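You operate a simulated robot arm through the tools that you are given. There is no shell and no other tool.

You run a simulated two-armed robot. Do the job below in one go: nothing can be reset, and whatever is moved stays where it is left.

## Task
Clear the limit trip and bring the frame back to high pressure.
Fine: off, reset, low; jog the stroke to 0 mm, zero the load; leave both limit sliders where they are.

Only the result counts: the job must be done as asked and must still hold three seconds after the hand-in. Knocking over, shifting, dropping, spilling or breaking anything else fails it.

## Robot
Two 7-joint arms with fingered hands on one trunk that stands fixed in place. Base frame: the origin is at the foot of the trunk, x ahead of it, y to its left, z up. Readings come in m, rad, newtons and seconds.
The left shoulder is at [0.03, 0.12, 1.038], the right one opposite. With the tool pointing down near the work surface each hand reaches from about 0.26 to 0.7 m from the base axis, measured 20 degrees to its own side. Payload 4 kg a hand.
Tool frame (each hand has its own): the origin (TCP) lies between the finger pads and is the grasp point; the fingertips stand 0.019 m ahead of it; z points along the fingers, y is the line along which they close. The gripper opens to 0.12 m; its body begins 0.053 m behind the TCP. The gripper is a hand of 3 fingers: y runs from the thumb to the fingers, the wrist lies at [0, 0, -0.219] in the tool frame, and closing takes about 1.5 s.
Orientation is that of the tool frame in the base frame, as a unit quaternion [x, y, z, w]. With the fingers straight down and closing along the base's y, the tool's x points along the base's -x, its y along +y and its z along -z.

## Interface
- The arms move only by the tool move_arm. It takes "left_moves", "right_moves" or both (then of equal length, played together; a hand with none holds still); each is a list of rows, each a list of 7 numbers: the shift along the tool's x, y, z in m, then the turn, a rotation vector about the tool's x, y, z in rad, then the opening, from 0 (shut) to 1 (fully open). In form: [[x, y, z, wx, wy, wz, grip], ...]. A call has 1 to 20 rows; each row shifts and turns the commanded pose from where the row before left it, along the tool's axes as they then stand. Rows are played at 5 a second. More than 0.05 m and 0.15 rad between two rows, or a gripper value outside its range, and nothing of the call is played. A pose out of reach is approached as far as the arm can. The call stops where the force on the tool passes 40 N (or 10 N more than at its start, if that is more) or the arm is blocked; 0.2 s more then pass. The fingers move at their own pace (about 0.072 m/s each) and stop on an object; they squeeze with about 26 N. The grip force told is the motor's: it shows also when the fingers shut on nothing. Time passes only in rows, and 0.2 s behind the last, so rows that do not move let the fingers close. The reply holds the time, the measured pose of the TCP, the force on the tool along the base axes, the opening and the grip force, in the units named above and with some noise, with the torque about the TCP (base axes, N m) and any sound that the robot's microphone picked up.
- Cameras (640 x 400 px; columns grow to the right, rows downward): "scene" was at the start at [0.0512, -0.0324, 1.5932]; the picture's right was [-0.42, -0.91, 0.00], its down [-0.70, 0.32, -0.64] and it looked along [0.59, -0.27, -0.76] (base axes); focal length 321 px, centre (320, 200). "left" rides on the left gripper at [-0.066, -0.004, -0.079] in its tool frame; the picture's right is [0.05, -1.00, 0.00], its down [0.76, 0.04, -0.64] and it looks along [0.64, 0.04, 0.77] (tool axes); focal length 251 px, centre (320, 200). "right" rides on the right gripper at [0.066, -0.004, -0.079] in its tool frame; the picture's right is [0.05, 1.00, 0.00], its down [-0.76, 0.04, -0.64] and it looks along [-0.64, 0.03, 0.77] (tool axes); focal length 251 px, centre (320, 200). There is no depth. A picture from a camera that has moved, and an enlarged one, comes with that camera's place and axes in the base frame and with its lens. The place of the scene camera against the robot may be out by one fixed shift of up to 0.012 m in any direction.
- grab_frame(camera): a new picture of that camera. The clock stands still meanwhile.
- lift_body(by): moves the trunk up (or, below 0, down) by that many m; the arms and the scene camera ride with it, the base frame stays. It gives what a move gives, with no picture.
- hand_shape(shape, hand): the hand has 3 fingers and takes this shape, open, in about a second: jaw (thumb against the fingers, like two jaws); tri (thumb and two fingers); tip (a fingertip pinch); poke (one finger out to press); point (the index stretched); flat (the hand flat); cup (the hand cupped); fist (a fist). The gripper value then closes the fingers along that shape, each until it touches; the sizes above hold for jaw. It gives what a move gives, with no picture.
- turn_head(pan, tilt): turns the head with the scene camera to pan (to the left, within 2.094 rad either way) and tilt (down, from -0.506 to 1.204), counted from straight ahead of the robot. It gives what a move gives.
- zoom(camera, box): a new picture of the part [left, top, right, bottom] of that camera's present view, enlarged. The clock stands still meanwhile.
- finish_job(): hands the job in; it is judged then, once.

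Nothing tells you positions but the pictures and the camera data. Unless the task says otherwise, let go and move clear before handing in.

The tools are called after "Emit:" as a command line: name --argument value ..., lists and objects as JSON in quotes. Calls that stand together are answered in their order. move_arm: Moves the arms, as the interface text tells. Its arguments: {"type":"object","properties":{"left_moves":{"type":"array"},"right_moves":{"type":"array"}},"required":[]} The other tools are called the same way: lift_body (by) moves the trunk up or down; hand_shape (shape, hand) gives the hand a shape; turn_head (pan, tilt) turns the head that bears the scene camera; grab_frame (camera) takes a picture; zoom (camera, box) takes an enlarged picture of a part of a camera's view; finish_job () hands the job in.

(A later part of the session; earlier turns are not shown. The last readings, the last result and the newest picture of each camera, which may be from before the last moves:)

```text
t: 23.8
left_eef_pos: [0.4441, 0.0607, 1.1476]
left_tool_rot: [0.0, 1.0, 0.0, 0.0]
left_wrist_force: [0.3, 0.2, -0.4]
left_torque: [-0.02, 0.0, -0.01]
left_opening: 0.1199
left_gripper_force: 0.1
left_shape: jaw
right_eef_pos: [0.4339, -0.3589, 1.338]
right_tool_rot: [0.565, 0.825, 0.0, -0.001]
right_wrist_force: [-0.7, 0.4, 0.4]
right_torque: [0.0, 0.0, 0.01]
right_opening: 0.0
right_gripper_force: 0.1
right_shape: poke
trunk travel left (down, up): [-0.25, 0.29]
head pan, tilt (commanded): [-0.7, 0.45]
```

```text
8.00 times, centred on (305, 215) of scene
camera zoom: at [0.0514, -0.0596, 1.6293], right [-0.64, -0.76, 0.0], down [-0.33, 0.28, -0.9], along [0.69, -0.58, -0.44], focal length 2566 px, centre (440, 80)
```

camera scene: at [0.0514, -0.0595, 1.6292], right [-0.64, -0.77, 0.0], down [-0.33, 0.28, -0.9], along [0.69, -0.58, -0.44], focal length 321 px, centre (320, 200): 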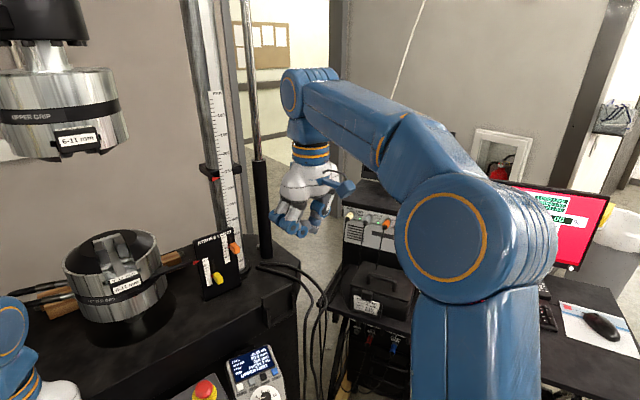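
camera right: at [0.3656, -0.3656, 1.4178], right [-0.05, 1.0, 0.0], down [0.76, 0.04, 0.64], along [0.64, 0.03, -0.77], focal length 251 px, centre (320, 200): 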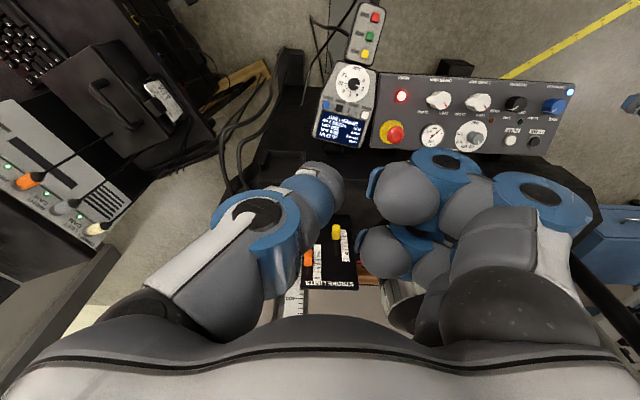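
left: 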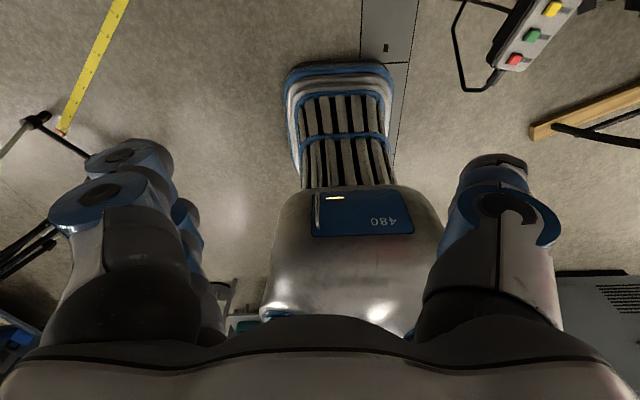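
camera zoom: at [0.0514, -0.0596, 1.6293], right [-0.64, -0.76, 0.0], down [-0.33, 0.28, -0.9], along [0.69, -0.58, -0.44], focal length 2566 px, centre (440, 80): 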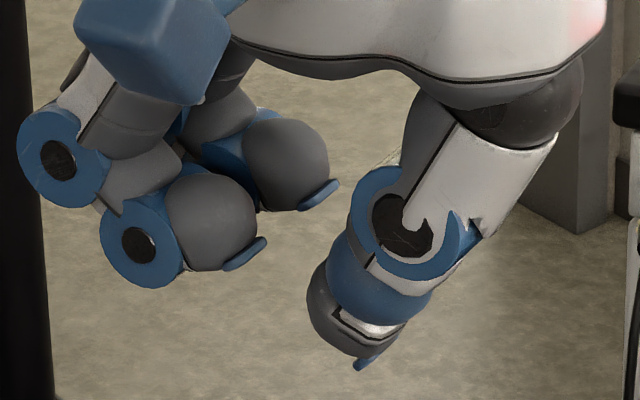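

In "poke" the thumb is the finger that stands out: its tip lies nearly on the tool axis about 15–19 mm ahead of the TCP, with the curled fingers 1.3 cm higher. Next I turn the right hand so its curled fingers will face away from the E-stop, bring the left hand above the pressure knob (about [0.55, 0.11, 0.80]), and turn the head back to the panel.

Emit:
move_arm --left_moves '[[-0.0215, 0.01, 0.0, 0, 0, 0, 1], [-0.0215, 0.01, 0.03, 0, 0, 0, 1], [-0.0215, 0.01, 0.03, 0, 0, 0, 1], [-0.0215, 0.01, 0.03, 0, 0, 0, 1], [-0.0215, 0.01, 0.03, 0, 0, 0, 1], [0, 0, 0.03, 0, 0, 0, 1], [0, 0, 0.01, 0, 0, 0, 1], [0, 0, 0, 0, 0, 0, 1], [0, 0, 0, 0, 0, 0, 1], [0, 0, 0, 0, 0, 0, 1], [0, 0, 0, 0, 0, 0, 1], [0, 0, 0, 0, 0, 0, 1], [0, 0, 0, 0, 0, 0, 1], [0, 0, 0, 0, 0, 0, 1], [0, 0, 0, 0, 0, 0, 1], [0, 0, 0, 0, 0, 0, 1], [0, 0, 0, 0, 0, 0, 1]]' --right_moves '[[0, 0, 0, 0, 0, -0.15, 1], [0, 0, 0, 0, 0, -0.15, 1], [0, 0, 0, 0, 0, -0.15, 1], [0, 0, 0, 0, 0, -0.15, 1], [0, 0, 0, 0, 0, -0.15, 1], [0, 0, 0, 0, 0, -0.15, 1], [0, 0, 0, 0, 0, -0.15, 1], [0, 0, 0, 0, 0, -0.15, 1], [0, 0, 0, 0, 0, -0.15, 1], [0, 0, 0, 0, 0, -0.15, 1], [0, 0, 0, 0, 0, -0.15, 1], [0, 0, 0, 0, 0, -0.15, 1], [0, 0, 0, 0, 0, -0.15, 1], [0, 0, 0, 0, 0, -0.15, 1], [0, 0, 0, 0, 0, -0.15, 1], [0, 0, 0, 0, 0, -0.15, 1], [0, 0, 0, 0, 0, 0, 1]]'

Emit:
turn_head --pan -0.15 --tilt 0.9

Emit:
grab_frame --camera "scene"

Emit:
grab_frame --camera "left"

Emit:
grab_frame --camera "right"

```text
t: 27.4
left_eef_pos: [0.5516, 0.1103, 0.9893]
left_tool_rot: [-0.001, 1.0, 0.0, 0.0]
left_wrist_force: [-0.7, -0.4, 0.0]
left_torque: [-0.01, 0.0, 0.04]
left_opening: 0.1199
left_gripper_force: 0.1
left_shape: jaw
right_eef_pos: [0.4349, -0.3579, 1.3396]
right_tool_rot: [-0.565, 0.825, 0.001, 0.0]
right_wrist_force: [-0.5, 0.0, 0.5]
right_torque: [-0.01, 0.01, 0.0]
right_opening: 0.0
right_gripper_force: 0.1
right_shape: poke
trunk travel left (down, up): [-0.25, 0.29]
head pan, tilt (commanded): [-0.7, 0.45]
```

```text
t: 28.4
left_eef_pos: [0.5518, 0.1104, 0.99]
left_tool_rot: [0.0, 1.0, -0.001, 0.0]
left_wrist_force: [0.3, -0.5, -0.2]
left_torque: [0.04, -0.01, -0.02]
left_opening: 0.1199
left_gripper_force: 0.0
left_shape: jaw
right_eef_pos: [0.4336, -0.3593, 1.3403]
right_tool_rot: [-0.565, 0.825, 0.001, 0.0]
right_wrist_force: [-0.2, 0.9, -0.8]
right_torque: [0.02, 0.01, -0.03]
right_opening: 0.0
right_gripper_force: 0.0
right_shape: poke
trunk travel left (down, up): [-0.25, 0.29]
head pan, tilt (commanded): [-0.15, 0.901]
```

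```text
taken
camera scene: at [0.0558, -0.0118, 1.591], right [-0.15, -0.99, 0.0], down [-0.77, 0.12, -0.62], along [0.61, -0.09, -0.78], focal length 321 px, centre (320, 200)
```

scene: 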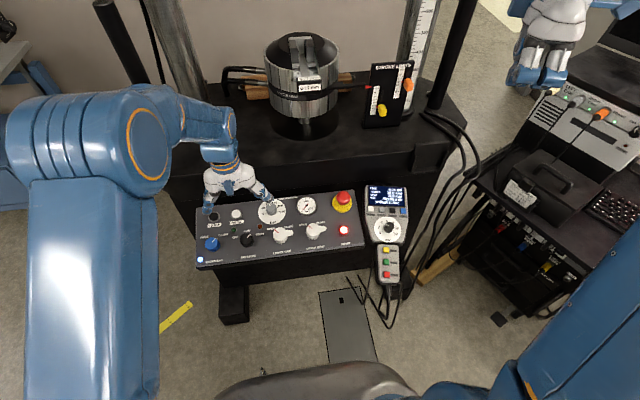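

```text
taken
camera left: at [0.6164, 0.1068, 1.0672], right [-0.05, -1.0, 0.0], down [-0.76, 0.04, 0.64], along [-0.64, 0.04, -0.77], focal length 251 px, centre (320, 200)
```

left: 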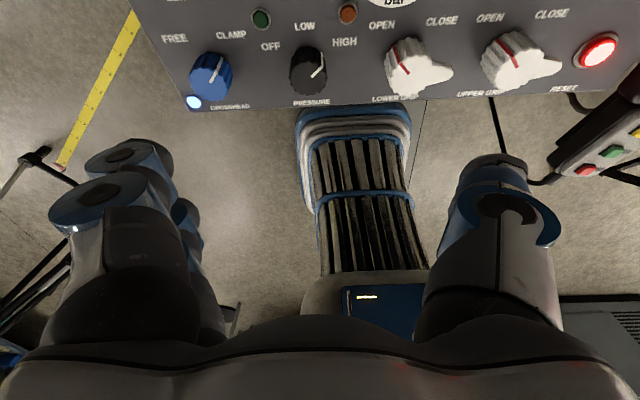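

```text
taken
camera right: at [0.4125, -0.4216, 1.4181], right [-0.95, 0.31, 0.0], down [0.24, 0.73, 0.64], along [0.2, 0.61, -0.77], focal length 251 px, centre (320, 200)
```

right: 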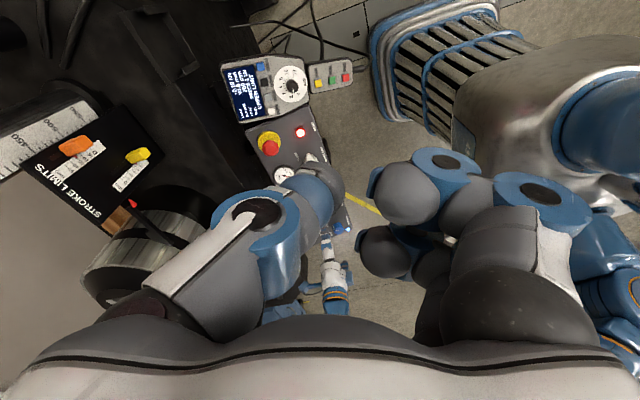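

Emit:
zoom --camera "left" --box '[220, 0, 420, 125]'

Emit:
zoom --camera "scene" --box '[190, 180, 350, 280]'

Emit:
zoom --camera "scene" --box '[330, 170, 426, 290]'

```text
3.20 times, centred on (320, 62) of left
camera zoom: at [0.6164, 0.1068, 1.0672], right [-0.05, -1.0, 0.0], down [-0.76, 0.04, 0.64], along [-0.64, 0.04, -0.77], focal length 805 px, centre (320, 640)
```

zoom: 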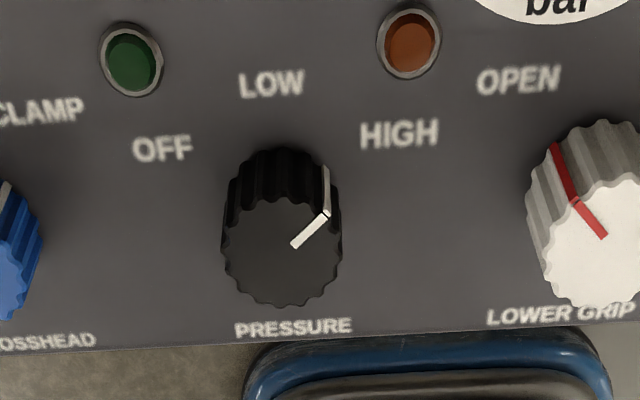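

```text
4.00 times, centred on (270, 230) of scene
camera zoom: at [0.0558, -0.0118, 1.591], right [-0.15, -0.99, 0.0], down [-0.77, 0.12, -0.62], along [0.61, -0.09, -0.78], focal length 1283 px, centre (520, 80)
```

zoom: 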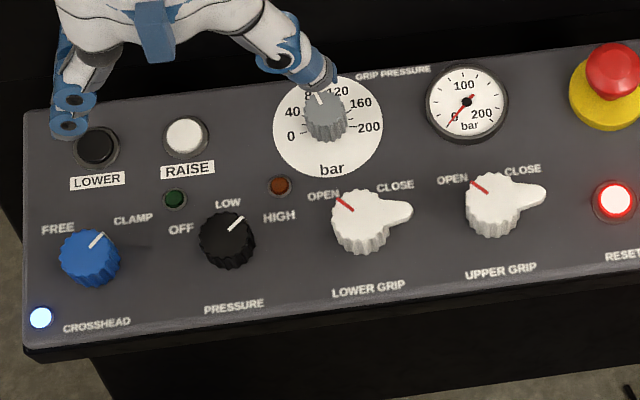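

```text
3.33 times, centred on (378, 230) of scene
camera zoom: at [0.0558, -0.0118, 1.591], right [-0.15, -0.99, 0.0], down [-0.77, 0.12, -0.62], along [0.61, -0.09, -0.78], focal length 1069 px, centre (127, 100)
```

zoom: 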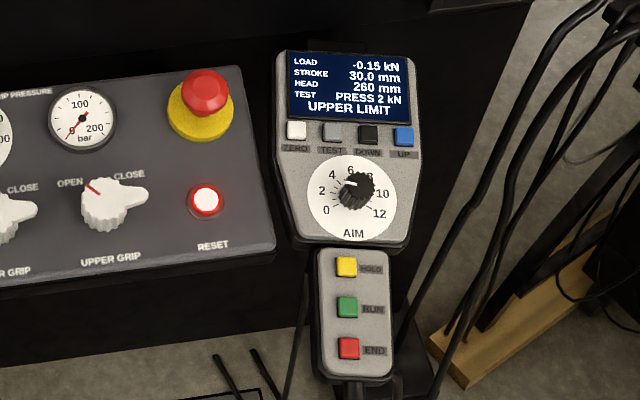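

The left camera shows the knob pointer at about 45° right, i.e. on HIGH, with the knob top near [0.551, 0.122, 0.81] and the panel tilted some 12° toward the robot. I bring the left hand about 6 cm above the knob along its axis, pre-turned by 45° so I can turn to OFF, and check.

Emit:
move_arm --left_moves '[[0.0042, 0.0041, 0.04, 0, 0, 0, 0.65], [0.0042, 0.0041, 0.04, 0, 0, 0, 0.65], [0.0042, 0.0041, 0.04, 0, 0, 0, 0.65], [0, 0, 0, 0, -0.105, 0, 0.65], [0, 0, 0, 0, -0.105, 0, 0.65], [0, 0, 0, 0, 0, 0.131, 0.65], [0, 0, 0, 0, 0, 0.131, 0.65], [0, 0, 0, 0, 0, 0.131, 0.65], [0, 0, 0, 0, 0, 0.131, 0.65], [0, 0, 0, 0, 0, 0.131, 0.65], [0, 0, 0, 0, 0, 0.131, 0.65], [0, 0, 0, 0, 0, 0, 0.65]]'

Emit:
grab_frame --camera "left"

Emit:
zoom --camera "scene" --box '[190, 180, 350, 280]'

```text
t: 30.9
left_eef_pos: [0.5379, 0.1239, 0.8673]
left_tool_rot: [0.382, 0.918, 0.041, 0.097]
left_wrist_force: [-0.6, -0.2, 0.6]
left_torque: [-0.03, -0.01, 0.02]
left_opening: 0.0786
left_gripper_force: 0.0
left_shape: jaw
right_eef_pos: [0.4334, -0.3584, 1.3393]
right_tool_rot: [-0.564, 0.826, 0.0, 0.0]
right_wrist_force: [-0.7, 0.4, 1.0]
right_torque: [0.03, -0.02, -0.01]
right_opening: 0.0
right_gripper_force: 0.1
right_shape: poke
trunk travel left (down, up): [-0.25, 0.29]
head pan, tilt (commanded): [-0.15, 0.901]
```

```text
taken
camera left: at [0.5647, 0.0735, 0.9541], right [-0.73, -0.67, -0.16], down [-0.63, 0.57, 0.52], along [-0.26, 0.48, -0.84], focal length 251 px, centre (320, 200)
```

left: 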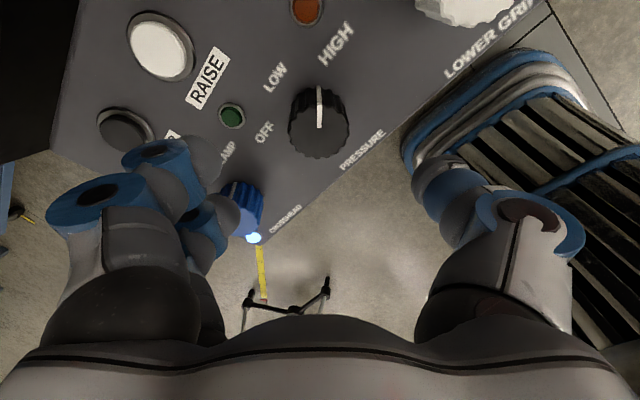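

```text
4.00 times, centred on (270, 230) of scene
camera zoom: at [0.0558, -0.0117, 1.5909], right [-0.15, -0.99, 0.0], down [-0.78, 0.12, -0.62], along [0.61, -0.09, -0.78], focal length 1283 px, centre (520, 80)
```

zoom: 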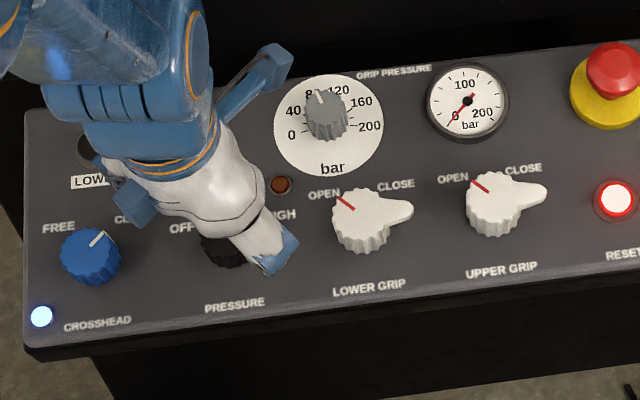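

The knob lies almost on the tool axis. I go down 3.5 cm along it and look again to fine-tune centring and depth.

Emit:
move_arm --left_moves '[[0, 0, 0.018, 0, 0, 0, 0.65], [0, 0, 0.017, 0, 0, 0, 0.65], [0, 0, 0, 0, 0, 0, 0.65]]'

Emit:
grab_frame --camera "left"

Emit:
zoom --camera "scene" --box '[200, 200, 300, 280]'

```text
t: 31.8
left_eef_pos: [0.5456, 0.1231, 0.8333]
left_tool_rot: [0.381, 0.919, 0.041, 0.097]
left_wrist_force: [0.4, 0.3, 0.1]
left_torque: [0.01, 0.02, 0.01]
left_opening: 0.0786
left_gripper_force: 0.0
left_shape: jaw
right_eef_pos: [0.4339, -0.3591, 1.3393]
right_tool_rot: [-0.565, 0.825, 0.0, 0.0]
right_wrist_force: [-0.3, -0.3, 0.6]
right_torque: [-0.01, -0.03, 0.02]
right_opening: 0.0
right_gripper_force: 0.0
right_shape: poke
trunk travel left (down, up): [-0.25, 0.29]
head pan, tilt (commanded): [-0.15, 0.901]
```

```text
taken
camera left: at [0.5713, 0.0742, 0.9204], right [-0.73, -0.67, -0.16], down [-0.63, 0.57, 0.52], along [-0.26, 0.48, -0.84], focal length 251 px, centre (320, 200)
```

left: 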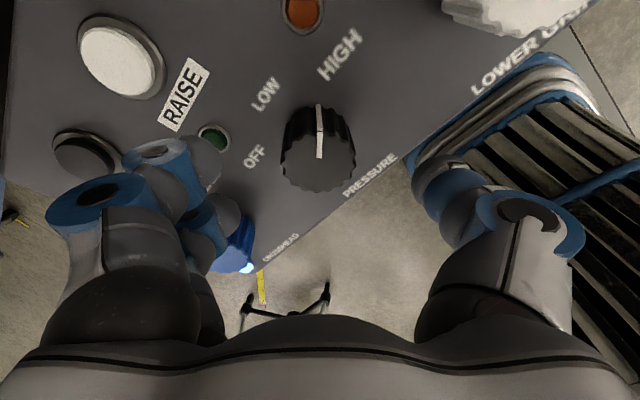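

```text
5.00 times, centred on (250, 240) of scene
camera zoom: at [0.0555, -0.0117, 1.5909], right [-0.15, -0.99, 0.0], down [-0.78, 0.12, -0.62], along [0.61, -0.09, -0.78], focal length 1604 px, centre (670, 0)
```

zoom: 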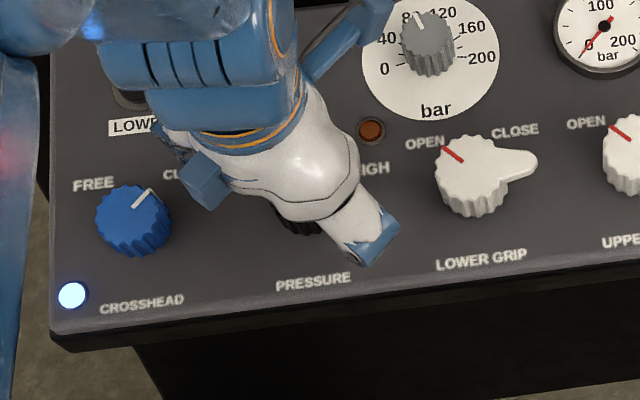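

The knob sits about 7 mm off toward tool −x and its top is 2 cm ahead of the TCP. I correct that, go down 2.2 cm and close on it.

Emit:
move_arm --left_moves '[[-0.007, 0.001, 0, 0, 0, 0, 0.65], [0, 0, 0.011, 0, 0, 0, 0.65], [0, 0, 0.011, 0, 0, 0, 0.65], [0, 0, 0, 0, 0, 0, 0.65]]'

Emit:
grab_frame --camera "left"

```text
t: 32.8
left_eef_pos: [0.5557, 0.1185, 0.8144]
left_tool_rot: [0.381, 0.919, 0.04, 0.097]
left_wrist_force: [-0.2, 0.5, -0.4]
left_torque: [0.02, 0.02, 0.0]
left_opening: 0.0785
left_gripper_force: 0.1
left_shape: jaw
right_eef_pos: [0.4341, -0.3583, 1.3398]
right_tool_rot: [-0.564, 0.826, 0.0, 0.0]
right_wrist_force: [-0.3, -0.4, -0.1]
right_torque: [0.01, 0.03, 0.01]
right_opening: 0.0003
right_gripper_force: 0.1
right_shape: poke
trunk travel left (down, up): [-0.25, 0.29]
head pan, tilt (commanded): [-0.15, 0.901]
```

```text
taken
camera left: at [0.5813, 0.069, 0.8999], right [-0.73, -0.67, -0.16], down [-0.63, 0.57, 0.52], along [-0.26, 0.48, -0.84], focal length 251 px, centre (320, 200)
```

left: 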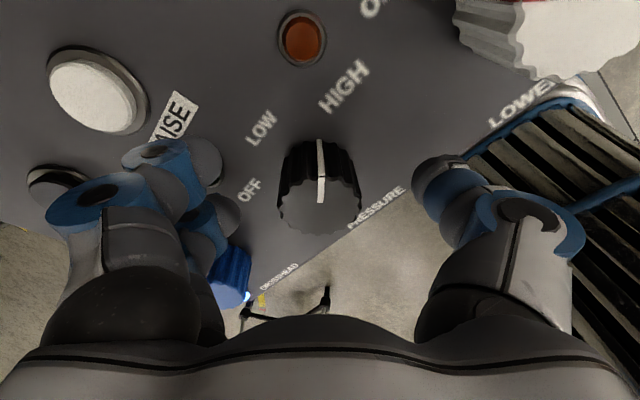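

The knob is centred between the fingers. I close on it now.

Emit:
move_arm --left_moves '[[0, 0, 0, 0, 0, 0, 0.3], [0, 0, 0, 0, 0, 0, 0], [0, 0, 0, 0, 0, 0, 0], [0, 0, 0, 0, 0, 0, 0], [0, 0, 0, 0, 0, 0, 0]]'

Emit:
grab_frame --camera "left"

Emit:
zoom --camera "scene" --box '[200, 200, 300, 280]'

```text
t: 34.0
left_eef_pos: [0.5563, 0.1168, 0.8134]
left_tool_rot: [0.382, 0.918, 0.04, 0.096]
left_wrist_force: [2.1, -5.5, -5.1]
left_torque: [0.03, -0.02, -0.02]
left_opening: 0.0233
left_gripper_force: 26.3
left_shape: jaw
right_eef_pos: [0.435, -0.3595, 1.3385]
right_tool_rot: [-0.564, 0.825, 0.001, 0.0]
right_wrist_force: [0.3, 0.6, -0.2]
right_torque: [0.02, 0.03, -0.02]
right_opening: 0.0
right_gripper_force: 0.1
right_shape: poke
trunk travel left (down, up): [-0.25, 0.29]
head pan, tilt (commanded): [-0.15, 0.901]
```

```text
taken
camera left: at [0.5815, 0.0679, 0.8996], right [-0.73, -0.67, -0.15], down [-0.63, 0.57, 0.52], along [-0.26, 0.48, -0.84], focal length 251 px, centre (320, 200)
```

left: 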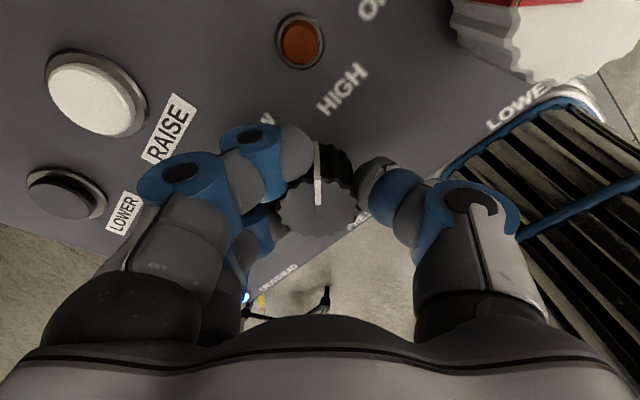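

```text
5.00 times, centred on (250, 240) of scene
camera zoom: at [0.0565, -0.0123, 1.5908], right [-0.15, -0.99, 0.0], down [-0.78, 0.12, -0.62], along [0.61, -0.09, -0.78], focal length 1604 px, centre (670, 0)
```

zoom: 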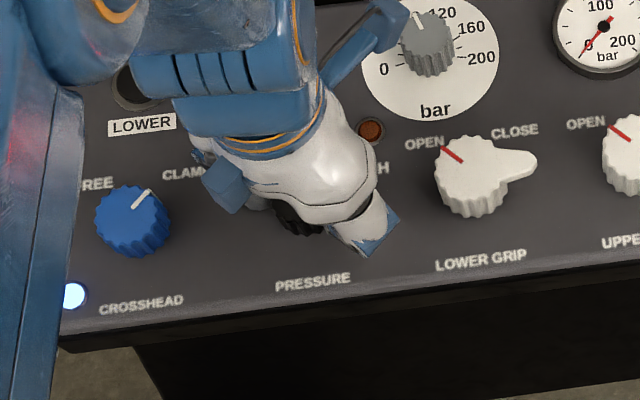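

The knob is held with 26 N and its pointer still stands at HIGH. I turn it about 45° anticlockwise first and check the pointer.

Emit:
move_arm --left_moves '[[0, 0, 0, 0, 0, -0.131, 0], [0, 0, 0, 0, 0, -0.131, 0], [0, 0, 0, 0, 0, -0.131, 0], [0, 0, 0, 0, 0, -0.131, 0], [0, 0, 0, 0, 0, -0.131, 0], [0, 0, 0, 0, 0, -0.131, 0], [0, 0, 0, 0, 0, 0, 0]]'

Emit:
grab_frame --camera "left"

Emit:
zoom --camera "scene" --box '[190, 180, 350, 280]'

```text
t: 35.5
left_eef_pos: [0.5568, 0.1195, 0.8129]
left_tool_rot: [-0.001, 0.994, 0.0, 0.106]
left_wrist_force: [11.9, 3.6, 6.8]
left_torque: [-0.04, -0.07, 0.0]
left_opening: 0.0232
left_gripper_force: 25.8
left_shape: jaw
right_eef_pos: [0.4344, -0.3581, 1.3398]
right_tool_rot: [-0.564, 0.826, 0.001, 0.0]
right_wrist_force: [-0.4, -0.1, 0.3]
right_torque: [0.0, -0.02, -0.03]
right_opening: 0.0
right_gripper_force: 0.1
right_shape: poke
trunk travel left (down, up): [-0.25, 0.29]
head pan, tilt (commanded): [-0.15, 0.901]
```

```text
taken
camera left: at [0.6043, 0.1156, 0.9044], right [-0.05, -1.0, -0.01], down [-0.88, 0.04, 0.47], along [-0.47, 0.03, -0.88], focal length 251 px, centre (320, 200)
```

left: 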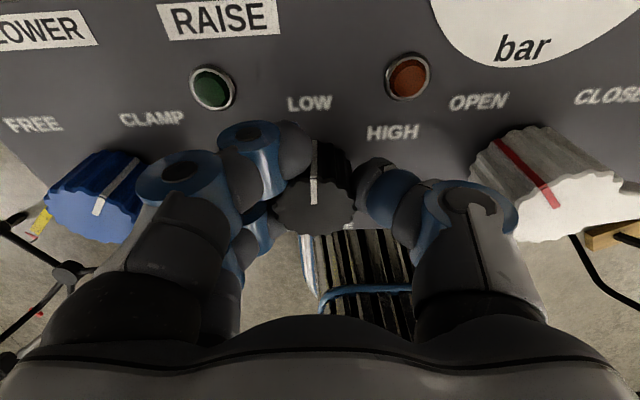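

```text
4.00 times, centred on (270, 230) of scene
camera zoom: at [0.0568, -0.0114, 1.5909], right [-0.15, -0.99, 0.0], down [-0.78, 0.12, -0.62], along [0.61, -0.09, -0.78], focal length 1283 px, centre (520, 80)
```

zoom: 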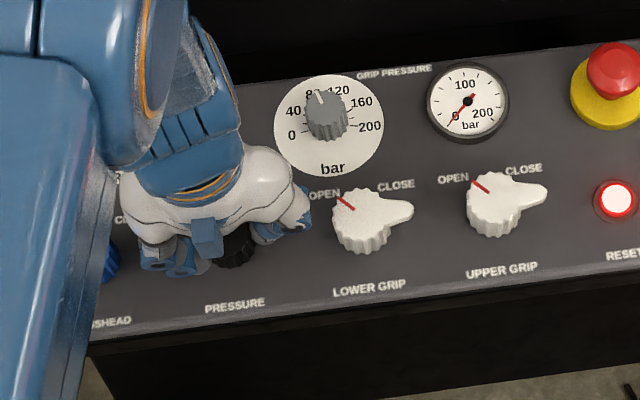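

The knob followed to LOW. I go on the same way toward OFF.

Emit:
move_arm --left_moves '[[-0.001, 0, 0, 0, 0, -0.131, 0], [0, 0, 0, 0, 0, -0.131, 0], [0, 0, 0, 0, 0, -0.131, 0], [0, 0, 0, 0, 0, -0.131, 0], [0, 0, 0, 0, 0, -0.131, 0], [0, 0, 0, 0, 0, -0.131, 0], [0, 0, 0, 0, 0, 0, 0]]'

Emit:
grab_frame --camera "left"

Emit:
zoom --camera "scene" --box '[190, 180, 350, 280]'

```text
t: 37.1
left_eef_pos: [0.5569, 0.1207, 0.8125]
left_tool_rot: [-0.383, 0.918, -0.04, 0.097]
left_wrist_force: [9.4, 15.7, 9.1]
left_torque: [0.09, -0.02, -0.08]
left_opening: 0.0236
left_gripper_force: 25.7
left_shape: jaw
right_eef_pos: [0.4348, -0.3559, 1.3399]
right_tool_rot: [-0.564, 0.825, -0.001, 0.0]
right_wrist_force: [0.2, -1.0, 0.5]
right_torque: [0.03, 0.0, -0.03]
right_opening: 0.0001
right_gripper_force: 0.0
right_shape: poke
trunk travel left (down, up): [-0.25, 0.29]
head pan, tilt (commanded): [-0.15, 0.901]
```

```text
taken
camera left: at [0.588, 0.1648, 0.9005], right [0.66, -0.74, 0.14], down [-0.69, -0.51, 0.51], along [-0.31, -0.43, -0.85], focal length 251 px, centre (320, 200)
```

left: 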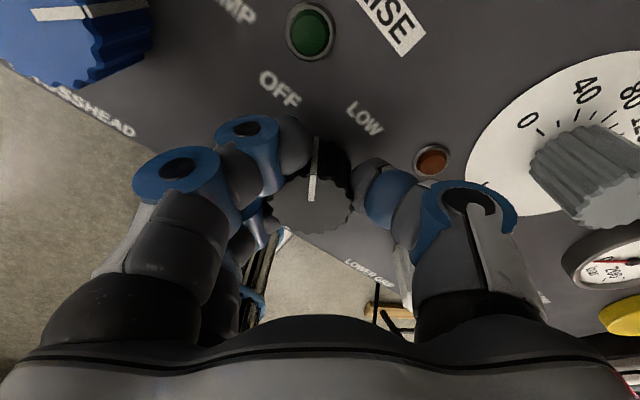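

```text
4.00 times, centred on (270, 230) of scene
camera zoom: at [0.0561, -0.0097, 1.5909], right [-0.15, -0.99, 0.0], down [-0.78, 0.12, -0.62], along [0.61, -0.09, -0.78], focal length 1283 px, centre (520, 80)
```

zoom: 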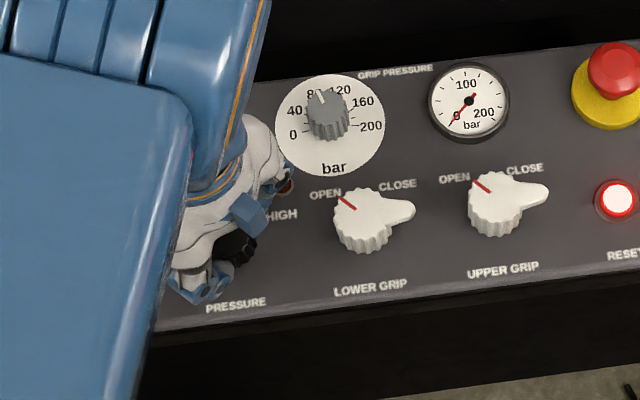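

The knob now stands about 90° from HIGH, which should be OFF. I let go, back off along the axis and check the pointer.

Emit:
move_arm --left_moves '[[0, 0, 0, 0, 0, 0, 0.65], [0, 0, 0, 0, 0, 0, 0.65], [0, 0, 0, 0, 0, 0, 0.65], [0, 0, -0.02, 0, 0, 0, 0.65], [0, 0, -0.02, 0, 0, 0, 0.65], [0, 0, -0.02, 0, 0, 0, 0.65], [0, 0, 0, 0, 0, 0, 0.65]]'

Emit:
grab_frame --camera "left"

Emit:
zoom --camera "scene" --box '[330, 170, 426, 290]'

```text
t: 38.8
left_eef_pos: [0.5433, 0.1204, 0.8712]
left_tool_rot: [-0.38, 0.919, -0.041, 0.097]
left_wrist_force: [-0.7, 0.1, -0.2]
left_torque: [-0.03, 0.03, -0.01]
left_opening: 0.0774
left_gripper_force: 0.0
left_shape: jaw
right_eef_pos: [0.4337, -0.3588, 1.3391]
right_tool_rot: [-0.564, 0.826, 0.0, 0.0]
right_wrist_force: [0.8, -1.1, -0.5]
right_torque: [-0.01, 0.01, -0.02]
right_opening: 0.0
right_gripper_force: 0.0
right_shape: poke
trunk travel left (down, up): [-0.25, 0.29]
head pan, tilt (commanded): [-0.15, 0.901]
```

```text
taken
camera left: at [0.5746, 0.1631, 0.9595], right [0.65, -0.74, 0.14], down [-0.69, -0.51, 0.51], along [-0.31, -0.43, -0.85], focal length 251 px, centre (320, 200)
```

left: 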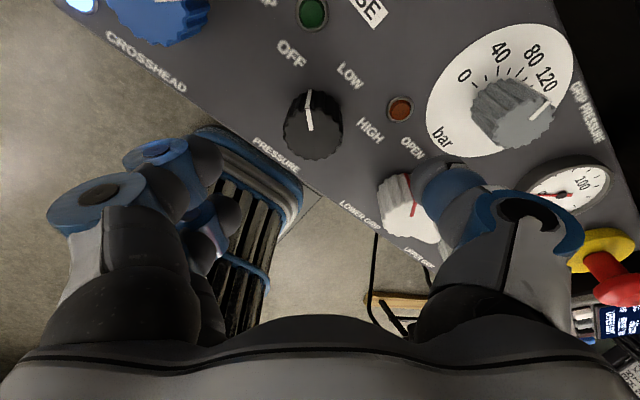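

```text
3.33 times, centred on (378, 230) of scene
camera zoom: at [0.0563, -0.0116, 1.5909], right [-0.15, -0.99, 0.0], down [-0.78, 0.12, -0.62], along [0.61, -0.09, -0.78], focal length 1069 px, centre (127, 100)
```

zoom: 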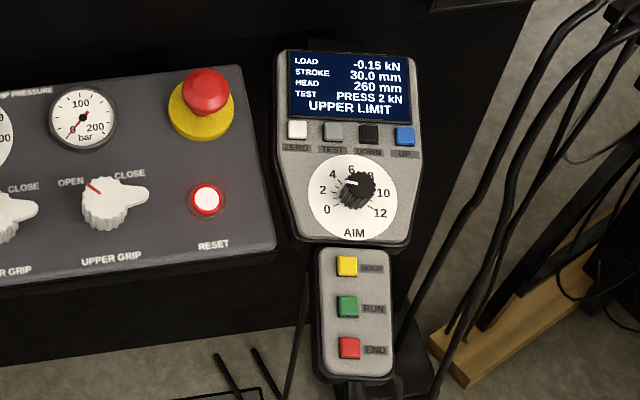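

The pointer stands at OFF. Next is RESET with the right thumb: RESET lies near [0.557, −0.159, 0.79], and I bring the right hand above it leaning back toward the robot so the palm stays clear of the E-stop.

Emit:
move_arm --right_moves '[[-0.02208, -0.00067, 0.0409, 0, 0, 0, 1], [-0.02208, -0.00067, 0.0409, 0, 0, 0, 1], [-0.02208, -0.00067, 0.0409, 0, 0, 0, 1], [-0.02208, -0.00067, 0.0409, 0, 0, 0, 1], [-0.02208, -0.00067, 0.0409, 0, 0, 0, 1], [-0.02208, -0.00067, 0.0409, 0, 0, 0, 1], [-0.02208, -0.00067, 0.0409, 0, 0, 0, 1], [-0.02208, -0.00067, 0.0409, 0, 0, 0, 1], [-0.02208, -0.00067, 0.0409, 0, 0, 0, 1], [-0.02208, -0.00067, 0.0409, 0, 0, 0, 1], [0, 0, 0, 0.121, -0.047, 0, 1], [0, 0, 0, 0.121, -0.047, 0, 1], [0, 0, 0, 0, 0, 0, 1]]'

Emit:
grab_frame --camera "right"

Emit:
grab_frame --camera "scene"

Emit:
zoom --camera "scene" --box '[290, 150, 410, 270]'

```text
t: 41.5
left_eef_pos: [0.5421, 0.1183, 0.8726]
left_tool_rot: [-0.38, 0.919, -0.04, 0.098]
left_wrist_force: [-0.3, 0.1, -0.2]
left_torque: [-0.01, -0.01, -0.04]
left_opening: 0.0775
left_gripper_force: 0.0
left_shape: jaw
right_eef_pos: [0.5213, -0.1549, 0.9302]
right_tool_rot: [-0.559, 0.819, -0.072, 0.106]
right_wrist_force: [0.6, -0.2, 1.4]
right_torque: [0.02, 0.0, 0.01]
right_opening: 0.0
right_gripper_force: 0.0
right_shape: poke
trunk travel left (down, up): [-0.25, 0.29]
head pan, tilt (commanded): [-0.15, 0.901]
```

```text
taken
camera right: at [0.4798, -0.2183, 1.0004], right [-0.92, 0.31, -0.24], down [0.07, 0.73, 0.68], along [0.39, 0.61, -0.69], focal length 251 px, centre (320, 200)
```

right: 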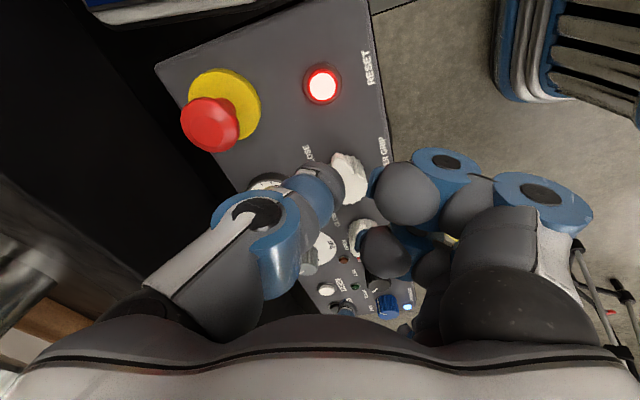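

```text
taken
camera scene: at [0.0558, -0.0123, 1.5909], right [-0.15, -0.99, 0.0], down [-0.78, 0.12, -0.62], along [0.61, -0.09, -0.78], focal length 321 px, centre (320, 200)
```

scene: 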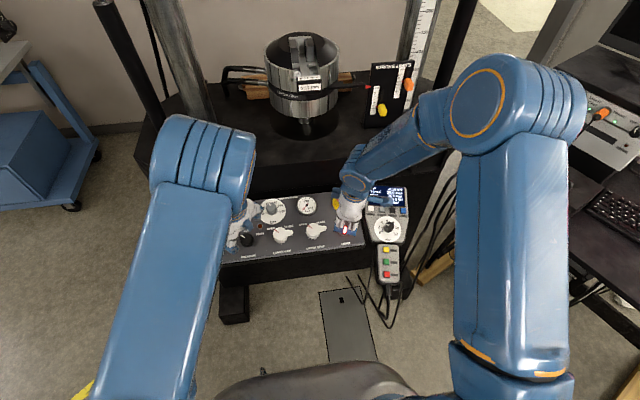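

```text
3.33 times, centred on (350, 210) of scene
camera zoom: at [0.0558, -0.0123, 1.5909], right [-0.15, -0.99, 0.0], down [-0.78, 0.12, -0.62], along [0.61, -0.09, -0.78], focal length 1069 px, centre (220, 167)
```

zoom: 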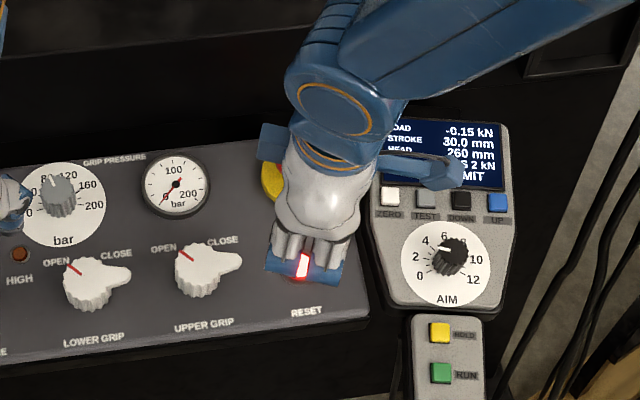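

RESET lies almost straight along the tool axis. I go down 8 cm along the axis and check again.

Emit:
move_arm --right_moves '[[0, 0, 0.03, 0, 0, 0, 1], [0, 0, 0.03, 0, 0, 0, 1], [0, 0, 0.02, 0, 0, 0, 1], [0, 0, 0, 0, 0, 0, 1]]'

Emit:
grab_frame --camera "right"

Emit:
zoom --camera "scene" --box '[310, 190, 390, 260]'

Emit:
grab_frame --camera "left"

```text
t: 42.5
left_eef_pos: [0.5435, 0.1188, 0.8725]
left_tool_rot: [-0.381, 0.919, -0.04, 0.097]
left_wrist_force: [-0.1, -0.3, -0.6]
left_torque: [-0.02, 0.02, 0.01]
left_opening: 0.0773
left_gripper_force: 0.0
left_shape: jaw
right_eef_pos: [0.5405, -0.1549, 0.8523]
right_tool_rot: [-0.56, 0.819, -0.073, 0.107]
right_wrist_force: [-0.4, -0.2, -0.5]
right_torque: [-0.01, -0.01, 0.0]
right_opening: 0.0
right_gripper_force: 0.0
right_shape: poke
trunk travel left (down, up): [-0.25, 0.29]
head pan, tilt (commanded): [-0.15, 0.901]
```

```text
taken
camera right: at [0.4987, -0.2183, 0.9235], right [-0.92, 0.31, -0.24], down [0.07, 0.73, 0.68], along [0.39, 0.61, -0.69], focal length 251 px, centre (320, 200)
```

right: 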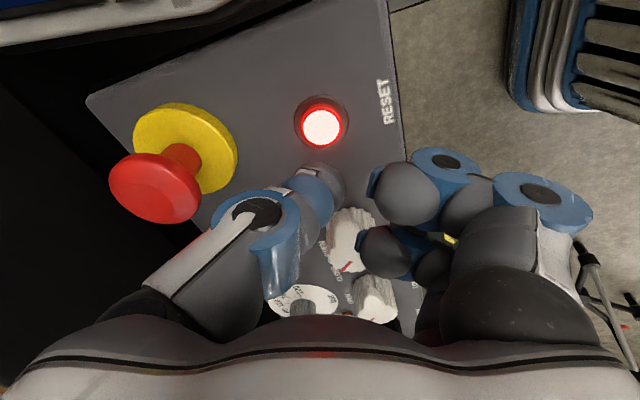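

```text
5.71 times, centred on (350, 225) of scene
camera zoom: at [0.0554, -0.0116, 1.5909], right [-0.15, -0.99, 0.0], down [-0.78, 0.12, -0.62], along [0.61, -0.09, -0.78], focal length 1833 px, centre (149, 57)
```

zoom: 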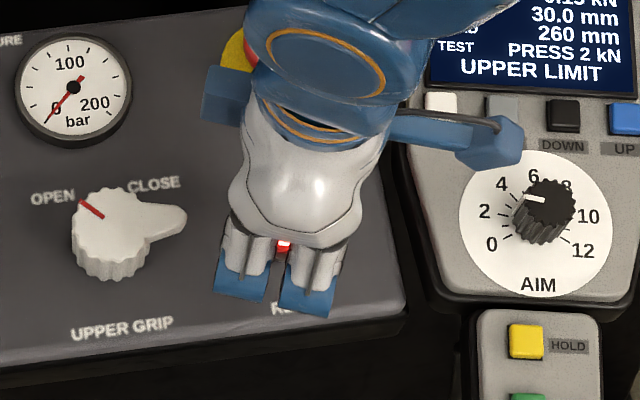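

```text
taken
camera left: at [0.5741, 0.1631, 0.9597], right [0.65, -0.74, 0.14], down [-0.69, -0.51, 0.51], along [-0.31, -0.43, -0.85], focal length 251 px, centre (320, 200)
```

left: 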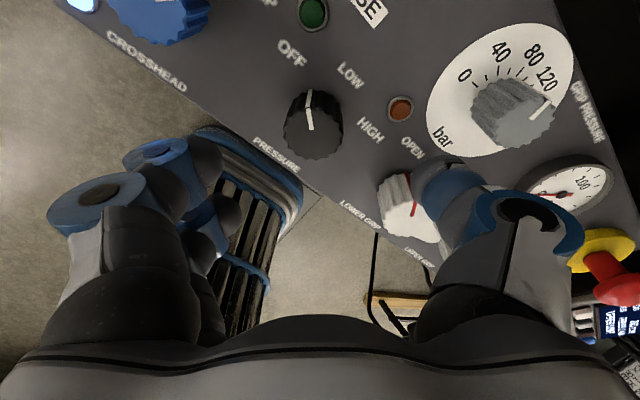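

RESET sits at about [0.0065, 0.000] in the tool frame with roughly 4.5 cm to go for the thumb tip. I close in to about 1 cm and check.

Emit:
move_arm --right_moves '[[0.001, 0.002, 0.018, 0, 0, 0, 1], [0, 0, 0.017, 0, 0, 0, 1], [0, 0, 0, 0, 0, 0, 1]]'

Emit:
grab_frame --camera "right"

Emit:
zoom --camera "scene" --box '[310, 190, 390, 260]'

```text
t: 43.4
left_eef_pos: [0.5433, 0.1192, 0.8726]
left_tool_rot: [-0.379, 0.919, -0.04, 0.097]
left_wrist_force: [0.0, 0.2, 0.3]
left_torque: [0.01, -0.02, -0.01]
left_opening: 0.0775
left_gripper_force: 0.0
left_shape: jaw
right_eef_pos: [0.5467, -0.1552, 0.819]
right_tool_rot: [-0.559, 0.819, -0.073, 0.107]
right_wrist_force: [-0.6, -0.7, 0.5]
right_torque: [-0.01, -0.02, 0.02]
right_opening: 0.0
right_gripper_force: 0.0
right_shape: poke
trunk travel left (down, up): [-0.25, 0.29]
head pan, tilt (commanded): [-0.15, 0.901]
```

```text
taken
camera right: at [0.5059, -0.2177, 0.8899], right [-0.92, 0.31, -0.24], down [0.07, 0.73, 0.68], along [0.39, 0.61, -0.69], focal length 251 px, centre (320, 200)
```

right: 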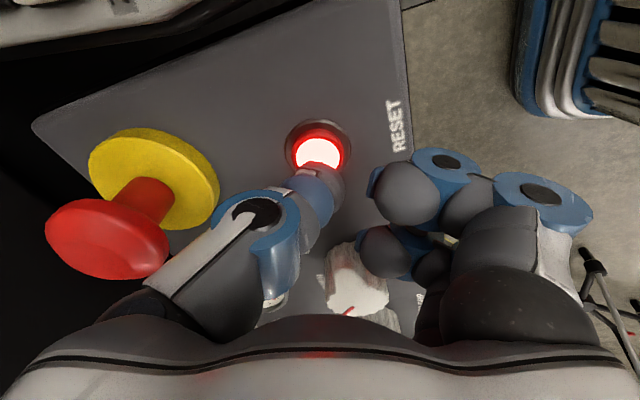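

```text
5.71 times, centred on (350, 225) of scene
camera zoom: at [0.0557, -0.0115, 1.5909], right [-0.15, -0.99, 0.0], down [-0.78, 0.12, -0.62], along [0.61, -0.09, -0.78], focal length 1833 px, centre (149, 57)
```

zoom: 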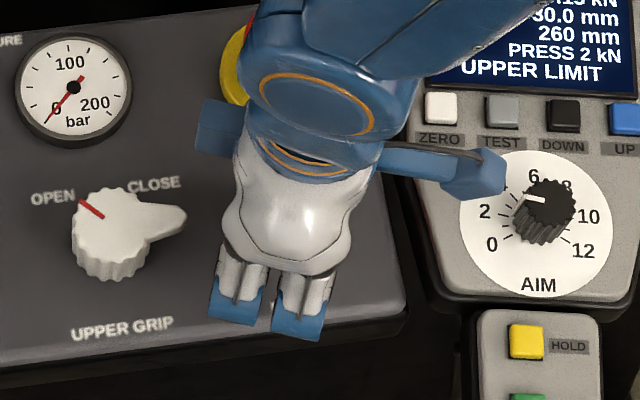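

The thumb tip is lined up to within a few millimetres. I shift 4 mm along tool x and press in small steps, watching the force and the lamp.

Emit:
move_arm --right_moves '[[0.004, 0, 0.003, 0, 0, 0, 1], [0, 0, 0.003, 0, 0, 0, 1], [0, 0, 0.002, 0, 0, 0, 1], [0, 0, 0.002, 0, 0, 0, 1]]'

Emit:
grab_frame --camera "right"

```text
t: 44.4
left_eef_pos: [0.544, 0.1186, 0.8735]
left_tool_rot: [-0.379, 0.919, -0.041, 0.098]
left_wrist_force: [-0.4, 0.5, 0.9]
left_torque: [0.05, 0.02, -0.01]
left_opening: 0.0774
left_gripper_force: 0.0
left_shape: jaw
right_eef_pos: [0.5501, -0.1576, 0.8091]
right_tool_rot: [-0.56, 0.818, -0.073, 0.106]
right_wrist_force: [-1.6, -0.5, 2.2]
right_torque: [0.04, -0.01, -0.02]
right_opening: 0.0
right_gripper_force: 0.2
right_shape: poke
trunk travel left (down, up): [-0.25, 0.29]
head pan, tilt (commanded): [-0.15, 0.901]
heard: click
```

```text
taken
camera right: at [0.5082, -0.2212, 0.8802], right [-0.92, 0.31, -0.24], down [0.07, 0.73, 0.68], along [0.39, 0.61, -0.69], focal length 251 px, centre (320, 200)
```

right: 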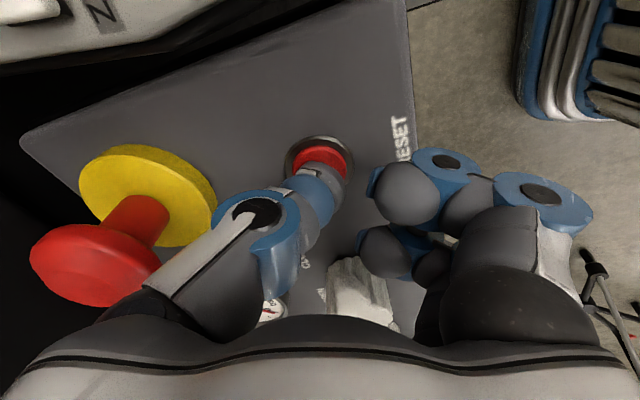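

A click, and the RESET lamp went out. I back the right hand away and read the display.

Emit:
move_arm --right_moves '[[0, 0, -0.02, 0, 0, 0, 1], [0, 0, -0.03, 0, 0, 0, 1], [0, 0, -0.04, 0, 0, 0, 1], [0, 0, -0.04, 0, 0, 0, 1], [0, 0, 0, 0, 0, 0, 1]]'

Emit:
zoom --camera "scene" --box '[290, 170, 410, 270]'

Emit:
grab_frame --camera "right"

Emit:
grab_frame --camera "left"

```text
t: 45.5
left_eef_pos: [0.5437, 0.1188, 0.8715]
left_tool_rot: [-0.38, 0.919, -0.04, 0.097]
left_wrist_force: [0.9, 0.2, 0.7]
left_torque: [-0.01, 0.01, 0.02]
left_opening: 0.0773
left_gripper_force: 0.1
left_shape: jaw
right_eef_pos: [0.5171, -0.1605, 0.9347]
right_tool_rot: [-0.56, 0.819, -0.072, 0.106]
right_wrist_force: [0.3, 0.3, -0.3]
right_torque: [0.0, 0.05, 0.01]
right_opening: 0.0001
right_gripper_force: 0.2
right_shape: poke
trunk travel left (down, up): [-0.25, 0.29]
head pan, tilt (commanded): [-0.15, 0.901]
```

```text
4.00 times, centred on (350, 220) of scene
camera zoom: at [0.0568, -0.0116, 1.5908], right [-0.15, -0.99, 0.0], down [-0.78, 0.12, -0.62], along [0.61, -0.09, -0.78], focal length 1283 px, centre (200, 120)
```

zoom: 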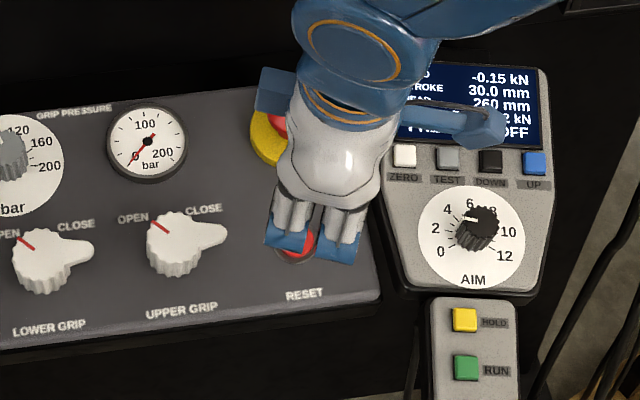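

```text
taken
camera right: at [0.4761, -0.2232, 1.0049], right [-0.92, 0.31, -0.24], down [0.07, 0.73, 0.68], along [0.39, 0.61, -0.69], focal length 251 px, centre (320, 200)
```

right: 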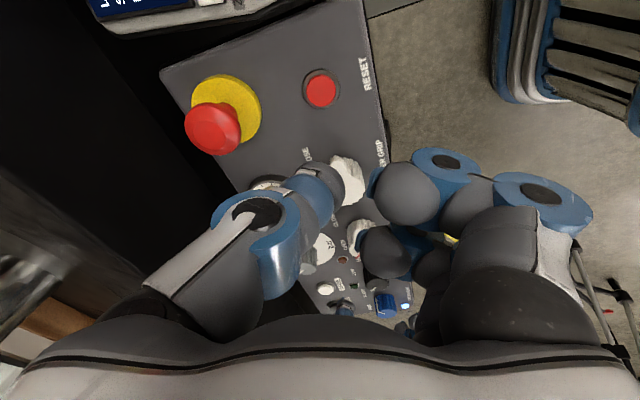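

```text
taken
camera left: at [0.5749, 0.1632, 0.9591], right [0.65, -0.74, 0.14], down [-0.69, -0.51, 0.51], along [-0.31, -0.43, -0.85], focal length 251 px, centre (320, 200)
```

left: 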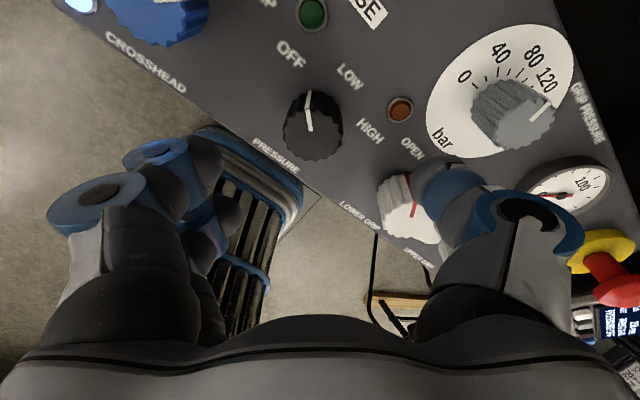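

The display now reads OFF at the bottom and the trip lamp is dark, so the reset took. Now the left hand goes back onto the knob with a small centring correction to turn it to LOW.

Emit:
move_arm --left_moves '[[-0.004, 0.002, 0.02, 0, 0, 0, 0.65], [0, 0, 0.02, 0, 0, 0, 0.65], [0, 0, 0.02, 0, 0, 0, 0.65], [0, 0, 0, 0, 0, 0, 0.65]]'

Emit:
grab_frame --camera "left"

```text
t: 46.5
left_eef_pos: [0.5587, 0.1229, 0.8151]
left_tool_rot: [-0.381, 0.919, -0.04, 0.097]
left_wrist_force: [-0.3, -0.8, -0.1]
left_torque: [-0.02, -0.01, -0.01]
left_opening: 0.0775
left_gripper_force: 0.0
left_shape: jaw
right_eef_pos: [0.5157, -0.1601, 0.9352]
right_tool_rot: [-0.56, 0.818, -0.073, 0.107]
right_wrist_force: [-0.9, -0.2, -0.4]
right_torque: [0.02, 0.01, 0.01]
right_opening: 0.0
right_gripper_force: 0.0
right_shape: poke
trunk travel left (down, up): [-0.25, 0.29]
head pan, tilt (commanded): [-0.15, 0.901]
```

```text
taken
camera left: at [0.5889, 0.1668, 0.9013], right [0.65, -0.74, 0.14], down [-0.69, -0.51, 0.51], along [-0.31, -0.43, -0.85], focal length 251 px, centre (320, 200)
```

left: 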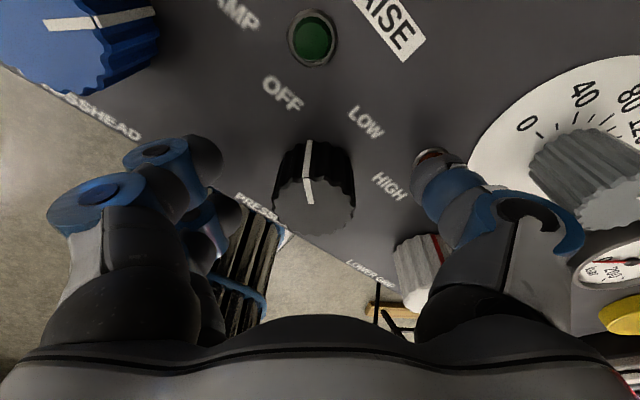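

Emit:
move_arm --left_moves '[[0, 0.003, 0, 0, 0, 0, 0.65], [0, 0, 0, 0, 0, 0, 0.3], [0, 0, 0, 0, 0, 0, 0], [0, 0, 0, 0, 0, 0, 0], [0, 0, 0, 0, 0, 0, 0], [0, 0, 0, 0, 0, 0, 0]]'

Emit:
grab_frame --camera "left"

```text
t: 48.0
left_eef_pos: [0.5565, 0.1255, 0.8148]
left_tool_rot: [-0.38, 0.919, -0.04, 0.097]
left_wrist_force: [4.6, 0.1, -2.3]
left_torque: [-0.02, -0.02, -0.02]
left_opening: 0.0237
left_gripper_force: 26.4
left_shape: jaw
right_eef_pos: [0.5179, -0.1596, 0.9339]
right_tool_rot: [-0.56, 0.819, -0.073, 0.106]
right_wrist_force: [0.1, 0.2, -0.3]
right_torque: [0.0, -0.01, 0.01]
right_opening: 0.0003
right_gripper_force: 0.0
right_shape: poke
trunk travel left (down, up): [-0.25, 0.29]
head pan, tilt (commanded): [-0.15, 0.901]
```

```text
taken
camera left: at [0.5877, 0.1694, 0.9008], right [0.65, -0.74, 0.14], down [-0.69, -0.51, 0.51], along [-0.31, -0.43, -0.85], focal length 251 px, centre (320, 200)
```

left: 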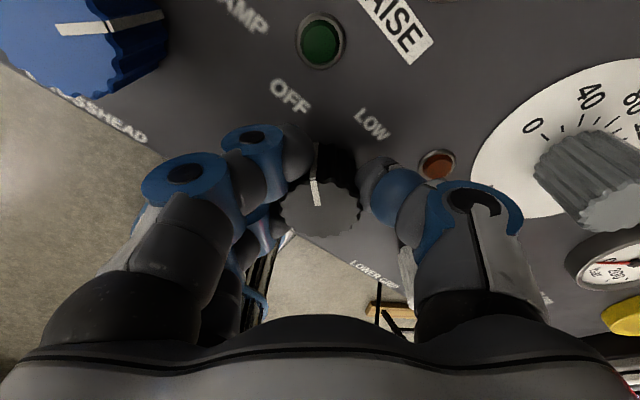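

The grip is well centred now. I turn it 45° clockwise to LOW and check lamps and gauge.

Emit:
move_arm --left_moves '[[0, 0, 0, 0, 0, 0.131, 0], [0, 0, 0, 0, 0, 0.131, 0], [0, 0, 0, 0, 0, 0.131, 0], [0, 0, 0, 0, 0, 0.131, 0], [0, 0, 0, 0, 0, 0.131, 0], [0, 0, 0, 0, 0, 0.131, 0], [0, 0, 0, 0, 0, 0, 0]]'

Emit:
grab_frame --camera "left"

Emit:
zoom --camera "scene" --box '[240, 150, 410, 270]'

```text
t: 49.5
left_eef_pos: [0.5587, 0.1228, 0.8125]
left_tool_rot: [0.002, 0.994, -0.001, 0.105]
left_wrist_force: [14.7, -14.2, 3.8]
left_torque: [-0.04, -0.06, 0.07]
left_opening: 0.0229
left_gripper_force: 25.9
left_shape: jaw
right_eef_pos: [0.5186, -0.1619, 0.9338]
right_tool_rot: [-0.559, 0.819, -0.073, 0.106]
right_wrist_force: [0.1, -0.4, -0.6]
right_torque: [-0.01, -0.03, 0.0]
right_opening: 0.0001
right_gripper_force: 0.0
right_shape: poke
trunk travel left (down, up): [-0.25, 0.29]
head pan, tilt (commanded): [-0.15, 0.901]
```

```text
taken
camera left: at [0.605, 0.1185, 0.9043], right [-0.06, -1.0, -0.01], down [-0.88, 0.04, 0.47], along [-0.47, 0.04, -0.88], focal length 251 px, centre (320, 200)
```

left: 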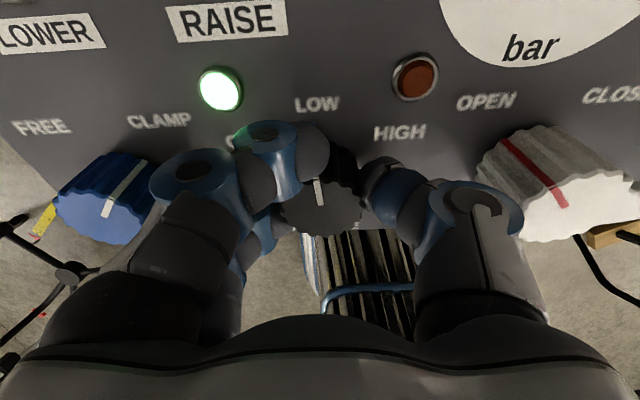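

```text
3.33 times, centred on (325, 210) of scene
camera zoom: at [0.0576, -0.0137, 1.5909], right [-0.15, -0.99, 0.0], down [-0.78, 0.12, -0.62], along [0.61, -0.09, -0.78], focal length 1069 px, centre (303, 167)
```

zoom: 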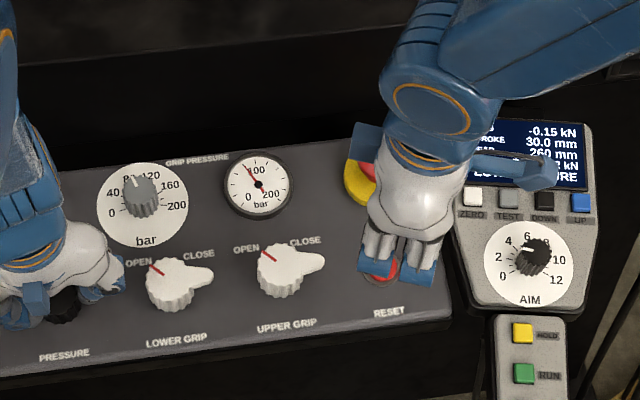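

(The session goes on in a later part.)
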